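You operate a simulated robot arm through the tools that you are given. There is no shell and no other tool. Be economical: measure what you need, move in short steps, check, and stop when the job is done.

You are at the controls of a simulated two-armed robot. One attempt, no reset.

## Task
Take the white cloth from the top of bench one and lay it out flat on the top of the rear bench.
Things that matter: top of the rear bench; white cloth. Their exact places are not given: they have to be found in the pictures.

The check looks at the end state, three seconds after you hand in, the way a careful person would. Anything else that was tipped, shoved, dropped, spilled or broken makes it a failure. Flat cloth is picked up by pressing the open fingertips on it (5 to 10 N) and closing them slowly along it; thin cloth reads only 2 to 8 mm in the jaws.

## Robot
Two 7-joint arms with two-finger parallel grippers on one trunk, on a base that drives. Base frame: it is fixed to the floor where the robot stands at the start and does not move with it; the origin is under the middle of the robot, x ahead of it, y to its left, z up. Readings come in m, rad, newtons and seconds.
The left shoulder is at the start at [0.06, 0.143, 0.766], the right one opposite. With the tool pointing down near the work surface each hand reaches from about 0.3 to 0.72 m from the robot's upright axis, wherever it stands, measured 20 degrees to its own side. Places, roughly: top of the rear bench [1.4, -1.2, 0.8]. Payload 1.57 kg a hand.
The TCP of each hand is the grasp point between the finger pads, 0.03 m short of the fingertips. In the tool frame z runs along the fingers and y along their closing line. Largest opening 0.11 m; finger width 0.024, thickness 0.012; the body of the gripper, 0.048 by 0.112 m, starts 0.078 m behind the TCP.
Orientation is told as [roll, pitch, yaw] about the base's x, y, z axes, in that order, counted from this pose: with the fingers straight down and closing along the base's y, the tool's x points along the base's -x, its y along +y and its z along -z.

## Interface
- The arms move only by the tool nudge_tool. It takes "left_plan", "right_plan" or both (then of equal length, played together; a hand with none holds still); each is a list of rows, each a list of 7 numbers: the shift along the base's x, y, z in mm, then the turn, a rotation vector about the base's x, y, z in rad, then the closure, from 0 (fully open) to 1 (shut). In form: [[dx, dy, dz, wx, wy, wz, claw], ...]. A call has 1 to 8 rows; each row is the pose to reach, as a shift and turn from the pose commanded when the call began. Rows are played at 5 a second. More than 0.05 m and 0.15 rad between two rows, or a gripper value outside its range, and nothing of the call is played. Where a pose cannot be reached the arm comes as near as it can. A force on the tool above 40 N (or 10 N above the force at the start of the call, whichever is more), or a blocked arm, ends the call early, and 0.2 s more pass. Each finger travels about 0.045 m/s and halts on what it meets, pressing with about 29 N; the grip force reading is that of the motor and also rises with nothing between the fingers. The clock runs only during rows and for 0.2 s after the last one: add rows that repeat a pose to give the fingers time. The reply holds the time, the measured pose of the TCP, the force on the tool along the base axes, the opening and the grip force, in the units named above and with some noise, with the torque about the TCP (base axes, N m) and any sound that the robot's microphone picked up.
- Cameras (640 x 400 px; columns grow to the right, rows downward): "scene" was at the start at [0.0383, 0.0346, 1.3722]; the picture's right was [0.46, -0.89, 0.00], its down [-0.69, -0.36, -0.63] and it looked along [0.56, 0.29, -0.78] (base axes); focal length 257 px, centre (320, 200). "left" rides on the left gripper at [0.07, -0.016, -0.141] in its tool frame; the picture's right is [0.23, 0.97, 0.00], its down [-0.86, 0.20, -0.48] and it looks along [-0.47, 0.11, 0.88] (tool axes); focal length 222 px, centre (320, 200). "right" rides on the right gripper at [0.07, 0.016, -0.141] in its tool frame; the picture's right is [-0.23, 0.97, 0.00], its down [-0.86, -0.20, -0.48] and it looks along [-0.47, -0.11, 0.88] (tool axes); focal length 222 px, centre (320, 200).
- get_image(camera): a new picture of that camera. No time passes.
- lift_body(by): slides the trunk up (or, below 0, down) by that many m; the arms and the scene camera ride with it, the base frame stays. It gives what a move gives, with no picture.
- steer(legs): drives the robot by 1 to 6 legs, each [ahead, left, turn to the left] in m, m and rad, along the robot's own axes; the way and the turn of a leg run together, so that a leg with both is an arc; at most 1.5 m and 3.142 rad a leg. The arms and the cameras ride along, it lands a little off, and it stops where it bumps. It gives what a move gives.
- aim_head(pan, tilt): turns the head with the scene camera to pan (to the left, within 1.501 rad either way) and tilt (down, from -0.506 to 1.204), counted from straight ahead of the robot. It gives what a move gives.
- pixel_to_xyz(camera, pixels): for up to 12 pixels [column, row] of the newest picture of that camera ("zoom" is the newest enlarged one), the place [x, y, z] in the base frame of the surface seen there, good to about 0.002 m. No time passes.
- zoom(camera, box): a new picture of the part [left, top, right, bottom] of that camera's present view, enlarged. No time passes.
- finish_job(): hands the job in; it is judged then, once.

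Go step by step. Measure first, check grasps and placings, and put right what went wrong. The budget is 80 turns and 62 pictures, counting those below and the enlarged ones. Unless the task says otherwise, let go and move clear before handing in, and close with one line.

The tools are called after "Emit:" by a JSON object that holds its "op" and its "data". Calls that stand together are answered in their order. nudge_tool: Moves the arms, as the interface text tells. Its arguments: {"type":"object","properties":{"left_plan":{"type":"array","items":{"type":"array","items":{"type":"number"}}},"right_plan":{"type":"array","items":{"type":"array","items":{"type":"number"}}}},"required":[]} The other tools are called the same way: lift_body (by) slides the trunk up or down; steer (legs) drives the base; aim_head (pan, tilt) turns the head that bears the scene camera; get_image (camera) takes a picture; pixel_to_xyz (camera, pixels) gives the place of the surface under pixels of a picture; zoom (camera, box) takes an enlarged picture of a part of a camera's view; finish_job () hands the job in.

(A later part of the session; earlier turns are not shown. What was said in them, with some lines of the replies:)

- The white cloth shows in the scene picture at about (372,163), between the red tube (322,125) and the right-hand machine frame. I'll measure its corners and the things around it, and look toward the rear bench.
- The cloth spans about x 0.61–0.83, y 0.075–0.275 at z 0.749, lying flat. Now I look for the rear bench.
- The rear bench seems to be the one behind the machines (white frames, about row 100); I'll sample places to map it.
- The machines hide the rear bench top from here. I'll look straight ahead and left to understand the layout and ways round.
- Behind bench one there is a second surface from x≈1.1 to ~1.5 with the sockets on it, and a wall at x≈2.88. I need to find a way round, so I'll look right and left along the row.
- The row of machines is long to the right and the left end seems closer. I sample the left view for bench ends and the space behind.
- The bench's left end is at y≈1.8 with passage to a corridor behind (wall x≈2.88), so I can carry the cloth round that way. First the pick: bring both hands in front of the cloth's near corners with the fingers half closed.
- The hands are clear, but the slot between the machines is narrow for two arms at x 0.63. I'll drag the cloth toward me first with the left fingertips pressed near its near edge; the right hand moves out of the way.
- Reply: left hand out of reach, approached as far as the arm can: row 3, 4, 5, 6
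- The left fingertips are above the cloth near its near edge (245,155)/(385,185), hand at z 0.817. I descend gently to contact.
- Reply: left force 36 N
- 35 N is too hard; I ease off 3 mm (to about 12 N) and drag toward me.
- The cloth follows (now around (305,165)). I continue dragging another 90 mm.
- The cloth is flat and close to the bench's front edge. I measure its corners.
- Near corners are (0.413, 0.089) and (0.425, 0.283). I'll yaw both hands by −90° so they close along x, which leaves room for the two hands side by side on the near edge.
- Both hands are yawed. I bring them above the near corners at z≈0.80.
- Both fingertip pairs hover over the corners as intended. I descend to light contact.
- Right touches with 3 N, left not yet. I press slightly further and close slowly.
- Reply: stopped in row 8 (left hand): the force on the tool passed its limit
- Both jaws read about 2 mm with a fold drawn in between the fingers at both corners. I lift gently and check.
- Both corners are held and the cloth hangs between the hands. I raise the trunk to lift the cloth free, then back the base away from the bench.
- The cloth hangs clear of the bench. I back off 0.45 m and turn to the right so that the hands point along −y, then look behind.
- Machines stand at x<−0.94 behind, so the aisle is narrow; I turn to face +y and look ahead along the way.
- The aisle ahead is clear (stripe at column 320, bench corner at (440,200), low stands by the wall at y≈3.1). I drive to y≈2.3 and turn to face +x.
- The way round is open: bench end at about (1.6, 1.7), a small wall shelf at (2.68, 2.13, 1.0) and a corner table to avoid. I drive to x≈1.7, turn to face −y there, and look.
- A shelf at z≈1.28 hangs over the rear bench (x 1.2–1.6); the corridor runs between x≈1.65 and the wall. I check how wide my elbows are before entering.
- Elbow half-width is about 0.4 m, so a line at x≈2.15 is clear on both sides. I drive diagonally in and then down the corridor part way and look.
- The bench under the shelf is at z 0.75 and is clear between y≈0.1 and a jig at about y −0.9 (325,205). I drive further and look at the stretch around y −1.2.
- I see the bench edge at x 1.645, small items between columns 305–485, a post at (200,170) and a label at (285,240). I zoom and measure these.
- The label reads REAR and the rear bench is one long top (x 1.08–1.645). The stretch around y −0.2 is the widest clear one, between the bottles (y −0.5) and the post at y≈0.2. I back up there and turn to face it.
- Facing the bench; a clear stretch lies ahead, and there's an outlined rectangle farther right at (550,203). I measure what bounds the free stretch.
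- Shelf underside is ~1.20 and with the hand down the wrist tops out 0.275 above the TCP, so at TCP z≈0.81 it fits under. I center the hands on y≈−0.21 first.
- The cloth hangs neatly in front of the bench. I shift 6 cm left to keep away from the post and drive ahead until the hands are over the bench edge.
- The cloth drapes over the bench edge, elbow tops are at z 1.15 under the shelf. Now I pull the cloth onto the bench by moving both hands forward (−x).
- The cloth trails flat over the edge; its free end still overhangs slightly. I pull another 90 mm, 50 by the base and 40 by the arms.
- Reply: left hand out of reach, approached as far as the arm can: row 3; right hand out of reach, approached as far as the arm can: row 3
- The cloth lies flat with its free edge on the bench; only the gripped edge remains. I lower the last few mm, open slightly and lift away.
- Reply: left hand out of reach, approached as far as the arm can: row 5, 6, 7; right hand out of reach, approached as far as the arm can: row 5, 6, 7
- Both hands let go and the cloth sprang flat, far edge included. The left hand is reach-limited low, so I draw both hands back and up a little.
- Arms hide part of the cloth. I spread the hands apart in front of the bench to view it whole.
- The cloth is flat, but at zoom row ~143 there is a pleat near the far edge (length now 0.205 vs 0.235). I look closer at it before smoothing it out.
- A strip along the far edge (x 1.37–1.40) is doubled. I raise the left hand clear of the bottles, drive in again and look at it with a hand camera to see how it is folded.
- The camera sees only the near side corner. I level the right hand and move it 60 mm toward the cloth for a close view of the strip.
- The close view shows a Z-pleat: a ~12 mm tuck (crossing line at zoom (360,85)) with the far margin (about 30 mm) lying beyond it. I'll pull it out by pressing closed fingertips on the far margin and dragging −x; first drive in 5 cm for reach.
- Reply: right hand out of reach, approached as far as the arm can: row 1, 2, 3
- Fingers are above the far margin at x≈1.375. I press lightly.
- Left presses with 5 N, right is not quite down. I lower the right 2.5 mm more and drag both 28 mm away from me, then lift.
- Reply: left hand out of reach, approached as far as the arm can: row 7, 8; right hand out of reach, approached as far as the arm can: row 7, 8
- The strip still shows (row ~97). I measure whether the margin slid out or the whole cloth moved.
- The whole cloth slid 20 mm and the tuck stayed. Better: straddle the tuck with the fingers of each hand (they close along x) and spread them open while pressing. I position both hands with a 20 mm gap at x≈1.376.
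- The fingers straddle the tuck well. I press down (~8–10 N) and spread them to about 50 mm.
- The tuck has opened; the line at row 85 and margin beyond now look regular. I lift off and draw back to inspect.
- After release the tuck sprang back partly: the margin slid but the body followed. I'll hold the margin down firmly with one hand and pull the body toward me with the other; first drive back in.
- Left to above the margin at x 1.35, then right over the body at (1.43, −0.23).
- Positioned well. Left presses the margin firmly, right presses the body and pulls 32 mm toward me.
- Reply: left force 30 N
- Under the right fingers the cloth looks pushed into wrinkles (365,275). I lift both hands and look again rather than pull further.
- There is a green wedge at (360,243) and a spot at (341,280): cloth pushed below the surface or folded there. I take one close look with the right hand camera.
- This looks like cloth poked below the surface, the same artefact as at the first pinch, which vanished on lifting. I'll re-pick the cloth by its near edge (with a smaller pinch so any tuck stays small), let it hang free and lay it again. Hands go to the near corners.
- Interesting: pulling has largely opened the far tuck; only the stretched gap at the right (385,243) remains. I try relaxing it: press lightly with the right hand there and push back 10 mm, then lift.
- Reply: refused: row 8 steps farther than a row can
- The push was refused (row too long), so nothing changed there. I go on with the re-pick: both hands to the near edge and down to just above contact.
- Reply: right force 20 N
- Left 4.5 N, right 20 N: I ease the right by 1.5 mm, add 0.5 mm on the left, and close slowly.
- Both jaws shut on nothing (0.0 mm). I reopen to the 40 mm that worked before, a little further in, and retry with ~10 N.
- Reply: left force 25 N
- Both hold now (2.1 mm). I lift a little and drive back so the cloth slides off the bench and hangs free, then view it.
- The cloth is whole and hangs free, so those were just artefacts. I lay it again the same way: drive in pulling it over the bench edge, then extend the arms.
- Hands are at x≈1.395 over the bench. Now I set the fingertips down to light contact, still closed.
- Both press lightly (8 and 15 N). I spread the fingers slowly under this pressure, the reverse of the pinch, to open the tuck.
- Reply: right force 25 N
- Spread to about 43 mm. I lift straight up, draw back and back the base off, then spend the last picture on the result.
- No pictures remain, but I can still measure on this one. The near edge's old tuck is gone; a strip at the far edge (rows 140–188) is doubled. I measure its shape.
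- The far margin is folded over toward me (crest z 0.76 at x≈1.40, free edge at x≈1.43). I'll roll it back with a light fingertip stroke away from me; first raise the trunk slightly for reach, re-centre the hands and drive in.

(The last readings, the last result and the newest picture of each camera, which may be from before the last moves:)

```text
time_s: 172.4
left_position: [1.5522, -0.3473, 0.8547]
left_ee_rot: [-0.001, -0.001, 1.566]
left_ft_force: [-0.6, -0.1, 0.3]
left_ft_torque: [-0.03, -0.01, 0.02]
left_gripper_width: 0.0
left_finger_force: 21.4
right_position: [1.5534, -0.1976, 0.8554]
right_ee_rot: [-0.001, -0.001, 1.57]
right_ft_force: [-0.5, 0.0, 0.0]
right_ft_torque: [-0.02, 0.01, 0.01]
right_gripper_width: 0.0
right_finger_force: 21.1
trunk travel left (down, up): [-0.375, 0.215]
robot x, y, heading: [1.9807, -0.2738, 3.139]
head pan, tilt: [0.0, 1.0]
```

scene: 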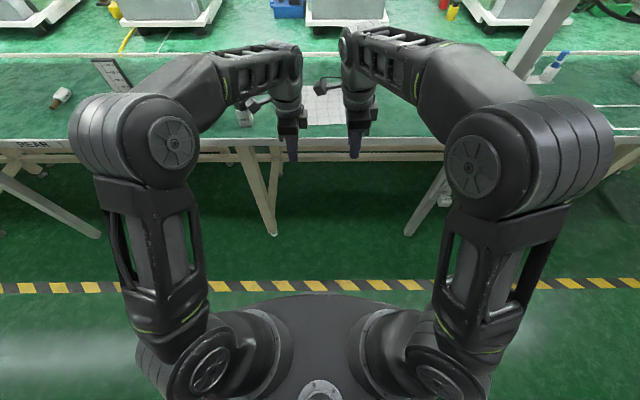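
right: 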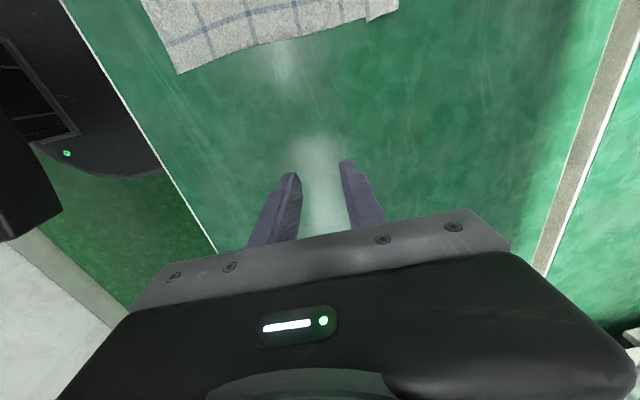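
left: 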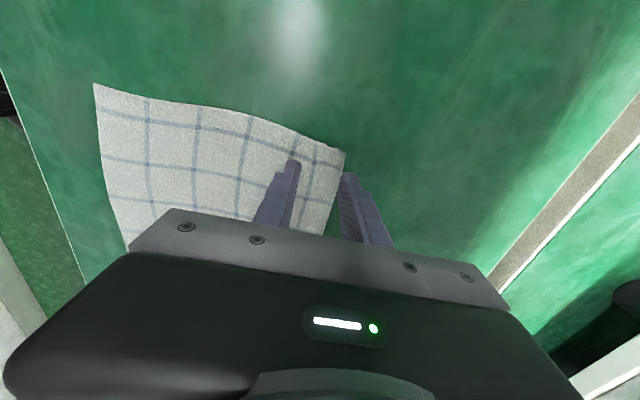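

Now over the flap's free part (x≈1.421) and down to just at contact.

Emit:
{"op": "nudge_tool", "data": {"left_plan": [[-45, 0, -10, 0, 0, 0, 1], [-90, 0, -25, 0, 0, 0, 1], [-131, 0, -40, 0, 0, 0, 1], [-131, 0, -60, 0, 0, 0, 1], [-131, 0, -69, 0, 0, 0, 1], [-131, 0, -73, 0, 0, 0, 1], [-131, 0, -73, 0, 0, 0, 1]], "right_plan": [[-45, 0, -10, 0, 0, 0, 1], [-90, 0, -25, 0, 0, 0, 1], [-132, 0, -40, 0, 0, 0, 1], [-132, 0, -60, 0, 0, 0, 1], [-132, 0, -69, 0, 0, 0, 1], [-132, 0, -73, 0, 0, 0, 1], [-132, 0, -73, 0, 0, 0, 1]]}}

```text
time_s: 174.0
left_position: [1.4203, -0.3472, 0.7817]
left_ee_rot: [-0.002, -0.002, 1.567]
left_ft_force: [0.7, -0.2, 3.1]
left_ft_torque: [-0.01, 0.0, 0.02]
left_gripper_width: 0.0
left_finger_force: 21.2
right_position: [1.4208, -0.1956, 0.7843]
right_ee_rot: [0.001, 0.0, 1.57]
right_ft_force: [0.0, 0.6, 1.2]
right_ft_torque: [-0.02, -0.02, 0.0]
right_gripper_width: 0.0001
right_finger_force: 21.1
trunk travel left (down, up): [-0.375, 0.215]
robot x, y, heading: [1.9809, -0.2717, 3.143]
head pan, tilt: [0.0, 1.0]
```

Light contact (3 N, 1 N). I stroke both 56 mm away from me, right 0.6 mm lower.

Emit:
{"op": "nudge_tool", "data": {"left_plan": [[0, 0, 0, 0, 0, 0, 1], [-8, 0, 0, 0, 0, 0, 1], [-16, 0, 0, 0, 0, 0, 1], [-24, 0, 0, 0, 0, 0, 1], [-32, 0, 0, 0, 0, 0, 1], [-40, 0, 0, 0, 0, 0, 1], [-48, 0, 0, 0, 0, 0, 1], [-56, 0, 0, 0, 0, 0, 1]], "right_plan": [[0, 0, -0.6, 0, 0, 0, 1], [-8, 0, -0.6, 0, 0, 0, 1], [-16, 0, -0.6, 0, 0, 0, 1], [-24, 0, -0.6, 0, 0, 0, 1], [-32, 0, -0.6, 0, 0, 0, 1], [-40, 0, -0.6, 0, 0, 0, 1], [-48, 0, -0.6, 0, 0, 0, 1], [-56, 0, -0.6, 0, 0, 0, 1]]}}

```text
time_s: 175.8
left_position: [1.3667, -0.3459, 0.7829]
left_ee_rot: [-0.001, -0.001, 1.568]
left_ft_force: [0.7, -0.2, 0.9]
left_ft_torque: [0.0, 0.0, -0.04]
left_gripper_width: 0.0
left_finger_force: 21.3
right_position: [1.3665, -0.1944, 0.7819]
right_ee_rot: [0.002, 0.001, 1.568]
right_ft_force: [1.2, -0.1, 4.1]
right_ft_torque: [-0.02, -0.03, -0.01]
right_gripper_width: 0.0
right_finger_force: 21.8
trunk travel left (down, up): [-0.375, 0.215]
robot x, y, heading: [1.9812, -0.2744, 3.145]
head pan, tilt: [0.0, 1.0]
```

The stroke ran with light, steady force. I lift straight up first (so nothing is dragged back), then retract and back off.

Emit:
{"op": "nudge_tool", "data": {"left_plan": [[0, 0, 8, 0, 0, 0, 1], [0, 0, 18, 0, 0, 0, 1], [0, 0, 28, 0, 0, 0, 1], [15, 0, 38, 0, 0, 0, 1], [50, 0, 55, 0, 0, 0, 1], [95, 0, 70, 0, 0, 0, 1], [140, 0, 75, 0, 0, 0, 1]], "right_plan": [[0, 0, 8, 0, 0, 0, 1], [0, 0, 18, 0, 0, 0, 1], [0, 0, 28, 0, 0, 0, 1], [15, 0, 38, 0, 0, 0, 1], [50, 0, 55, 0, 0, 0, 1], [95, 0, 70, 0, 0, 0, 1], [140, 0, 75, 0, 0, 0, 1]]}}

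Emit:
{"op": "steer", "data": {"legs": [[-0.3, 0, 0]]}}

Emit:
{"op": "pixel_to_xyz", "data": {"camera": "scene", "pixels": [[320, 88], [320, 92], [320, 95], [320, 100], [320, 110], [320, 120], [300, 88], [340, 90]]}}

```text
time_s: 177.4
left_position: [1.5081, -0.347, 0.8606]
left_ee_rot: [-0.001, 0.0, 1.566]
left_ft_force: [-0.1, 0.2, 0.2]
left_ft_torque: [-0.03, -0.05, 0.0]
left_gripper_width: 0.0
left_finger_force: 21.5
right_position: [1.5064, -0.1972, 0.8569]
right_ee_rot: [0.003, 0.0, 1.57]
right_ft_force: [-0.1, -0.4, -0.4]
right_ft_torque: [-0.01, -0.06, -0.01]
right_gripper_width: 0.0
right_finger_force: 21.1
trunk travel left (down, up): [-0.375, 0.215]
robot x, y, heading: [1.9845, -0.2733, 3.146]
head pan, tilt: [0.0, 1.0]
```

```text
time_s: 179.4
left_position: [1.8057, -0.3482, 0.8609]
left_ee_rot: [-0.001, -0.001, 1.565]
left_ft_force: [-0.5, 0.3, -0.1]
left_ft_torque: [-0.01, 0.03, -0.02]
left_gripper_width: 0.0001
left_finger_force: 21.0
right_position: [1.8058, -0.1975, 0.8553]
right_ee_rot: [0.003, 0.001, 1.568]
right_ft_force: [0.0, 1.1, 0.3]
right_ft_torque: [0.02, 0.0, -0.03]
right_gripper_width: 0.0
right_finger_force: 22.4
trunk travel left (down, up): [-0.375, 0.215]
robot x, y, heading: [2.2811, -0.2728, 3.138]
head pan, tilt: [0.0, 1.0]
```

```text
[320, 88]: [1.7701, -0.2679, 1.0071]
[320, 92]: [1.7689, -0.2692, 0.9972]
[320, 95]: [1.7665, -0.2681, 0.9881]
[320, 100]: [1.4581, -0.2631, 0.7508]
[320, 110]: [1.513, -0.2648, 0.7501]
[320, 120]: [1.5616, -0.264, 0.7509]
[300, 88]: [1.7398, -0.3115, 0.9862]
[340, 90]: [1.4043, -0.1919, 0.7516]
```

The reading is live: at (340,90) → x 1.404, y −0.19 the surface is now 0.752, so the crest (0.76) has gone. I move the hands aside and scan the area.

Emit:
{"op": "nudge_tool", "data": {"left_plan": [[30, -30, 0, 0, 0, 0, 0.9], [40, -70, 0, 0, 0, 0, 0.7], [40, -110, 0, 0, 0, 0, 0.7]], "right_plan": [[30, 30, 0, 0, 0, 0, 0.9], [40, 70, 0, 0, 0, 0, 0.7], [40, 110, 0, 0, 0, 0, 0.7]]}}

Emit:
{"op": "pixel_to_xyz", "data": {"camera": "scene", "pixels": [[305, 76], [305, 78], [305, 80], [305, 82], [305, 84], [305, 86], [305, 88], [305, 90], [305, 92], [305, 94], [305, 97], [305, 100]]}}

Emit:
{"op": "pixel_to_xyz", "data": {"camera": "scene", "pixels": [[322, 76], [322, 78], [322, 80], [322, 82], [322, 84], [322, 86], [322, 88], [322, 90], [322, 92], [322, 94], [322, 97], [322, 100]]}}

Emit:
{"op": "pixel_to_xyz", "data": {"camera": "scene", "pixels": [[338, 76], [338, 78], [338, 80], [338, 82], [338, 84], [338, 86], [338, 88], [338, 90], [338, 92], [338, 94], [338, 97], [338, 100]]}}

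Emit:
{"op": "pixel_to_xyz", "data": {"camera": "scene", "pixels": [[300, 105], [300, 112], [300, 118], [315, 105], [315, 112], [315, 118], [330, 105], [330, 112], [330, 118], [342, 105], [342, 112], [342, 118]]}}

```text
time_s: 180.2
left_position: [1.846, -0.4578, 0.8623]
left_ee_rot: [-0.001, 0.0, 1.564]
left_ft_force: [0.3, 0.1, 0.4]
left_ft_torque: [-0.02, 0.01, -0.04]
left_gripper_width: 0.033
left_finger_force: 0.1
right_position: [1.846, -0.0843, 0.8566]
right_ee_rot: [0.0, 0.001, 1.568]
right_ft_force: [0.5, -0.2, -0.1]
right_ft_torque: [-0.01, 0.01, 0.02]
right_gripper_width: 0.0329
right_finger_force: 0.1
trunk travel left (down, up): [-0.375, 0.215]
robot x, y, heading: [2.2796, -0.2738, 3.142]
head pan, tilt: [0.0, 1.0]
```

```text
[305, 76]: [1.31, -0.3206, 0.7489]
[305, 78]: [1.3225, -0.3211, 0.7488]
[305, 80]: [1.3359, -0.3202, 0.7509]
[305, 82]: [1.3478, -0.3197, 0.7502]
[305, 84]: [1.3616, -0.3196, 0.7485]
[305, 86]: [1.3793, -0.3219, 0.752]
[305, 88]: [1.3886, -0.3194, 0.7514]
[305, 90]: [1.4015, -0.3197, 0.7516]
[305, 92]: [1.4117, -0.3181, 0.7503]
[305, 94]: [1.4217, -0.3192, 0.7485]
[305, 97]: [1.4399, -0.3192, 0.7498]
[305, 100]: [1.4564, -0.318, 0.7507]
```

```text
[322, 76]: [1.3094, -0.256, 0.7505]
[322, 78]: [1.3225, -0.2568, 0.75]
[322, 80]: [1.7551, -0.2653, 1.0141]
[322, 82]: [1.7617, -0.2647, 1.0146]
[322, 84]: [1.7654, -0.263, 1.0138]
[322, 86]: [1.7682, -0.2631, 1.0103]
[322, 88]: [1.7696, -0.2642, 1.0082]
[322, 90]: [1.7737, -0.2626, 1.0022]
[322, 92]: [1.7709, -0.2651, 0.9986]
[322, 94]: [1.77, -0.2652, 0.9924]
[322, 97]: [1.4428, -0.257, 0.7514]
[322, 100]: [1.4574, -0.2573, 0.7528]
```

```text
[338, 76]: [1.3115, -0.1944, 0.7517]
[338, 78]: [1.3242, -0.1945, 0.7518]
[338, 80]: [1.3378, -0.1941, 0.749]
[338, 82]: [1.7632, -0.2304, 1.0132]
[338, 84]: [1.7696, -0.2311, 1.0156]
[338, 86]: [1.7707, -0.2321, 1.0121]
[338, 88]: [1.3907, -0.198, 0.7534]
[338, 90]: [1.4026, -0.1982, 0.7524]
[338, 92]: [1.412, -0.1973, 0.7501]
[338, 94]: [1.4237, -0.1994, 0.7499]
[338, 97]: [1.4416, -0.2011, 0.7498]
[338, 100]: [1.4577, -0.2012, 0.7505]
```

```text
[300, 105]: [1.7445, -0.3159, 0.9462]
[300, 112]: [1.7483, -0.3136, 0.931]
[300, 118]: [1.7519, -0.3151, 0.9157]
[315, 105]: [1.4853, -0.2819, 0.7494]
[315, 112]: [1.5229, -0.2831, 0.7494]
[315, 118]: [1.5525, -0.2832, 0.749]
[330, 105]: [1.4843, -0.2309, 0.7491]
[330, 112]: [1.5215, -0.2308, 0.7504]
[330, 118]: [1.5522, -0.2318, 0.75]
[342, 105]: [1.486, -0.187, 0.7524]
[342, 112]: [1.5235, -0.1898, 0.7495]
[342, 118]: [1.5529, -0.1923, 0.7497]
```

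The scan shows no height above about 0.7535 anywhere over the cloth, which now starts at x≈1.37, and the hands are empty and clear of the bench. This is as far as I can verify, so I hand in.

Emit:
{"op": "finish_job", "data": {}}

```text
The job is handed in.
```

The white cloth is on top of the rear bench, let go and lying flat to within about 3 mm by depth readings. I had no pictures left to check that the far-edge fold rolled out fully, and saw nothing else disturbed.
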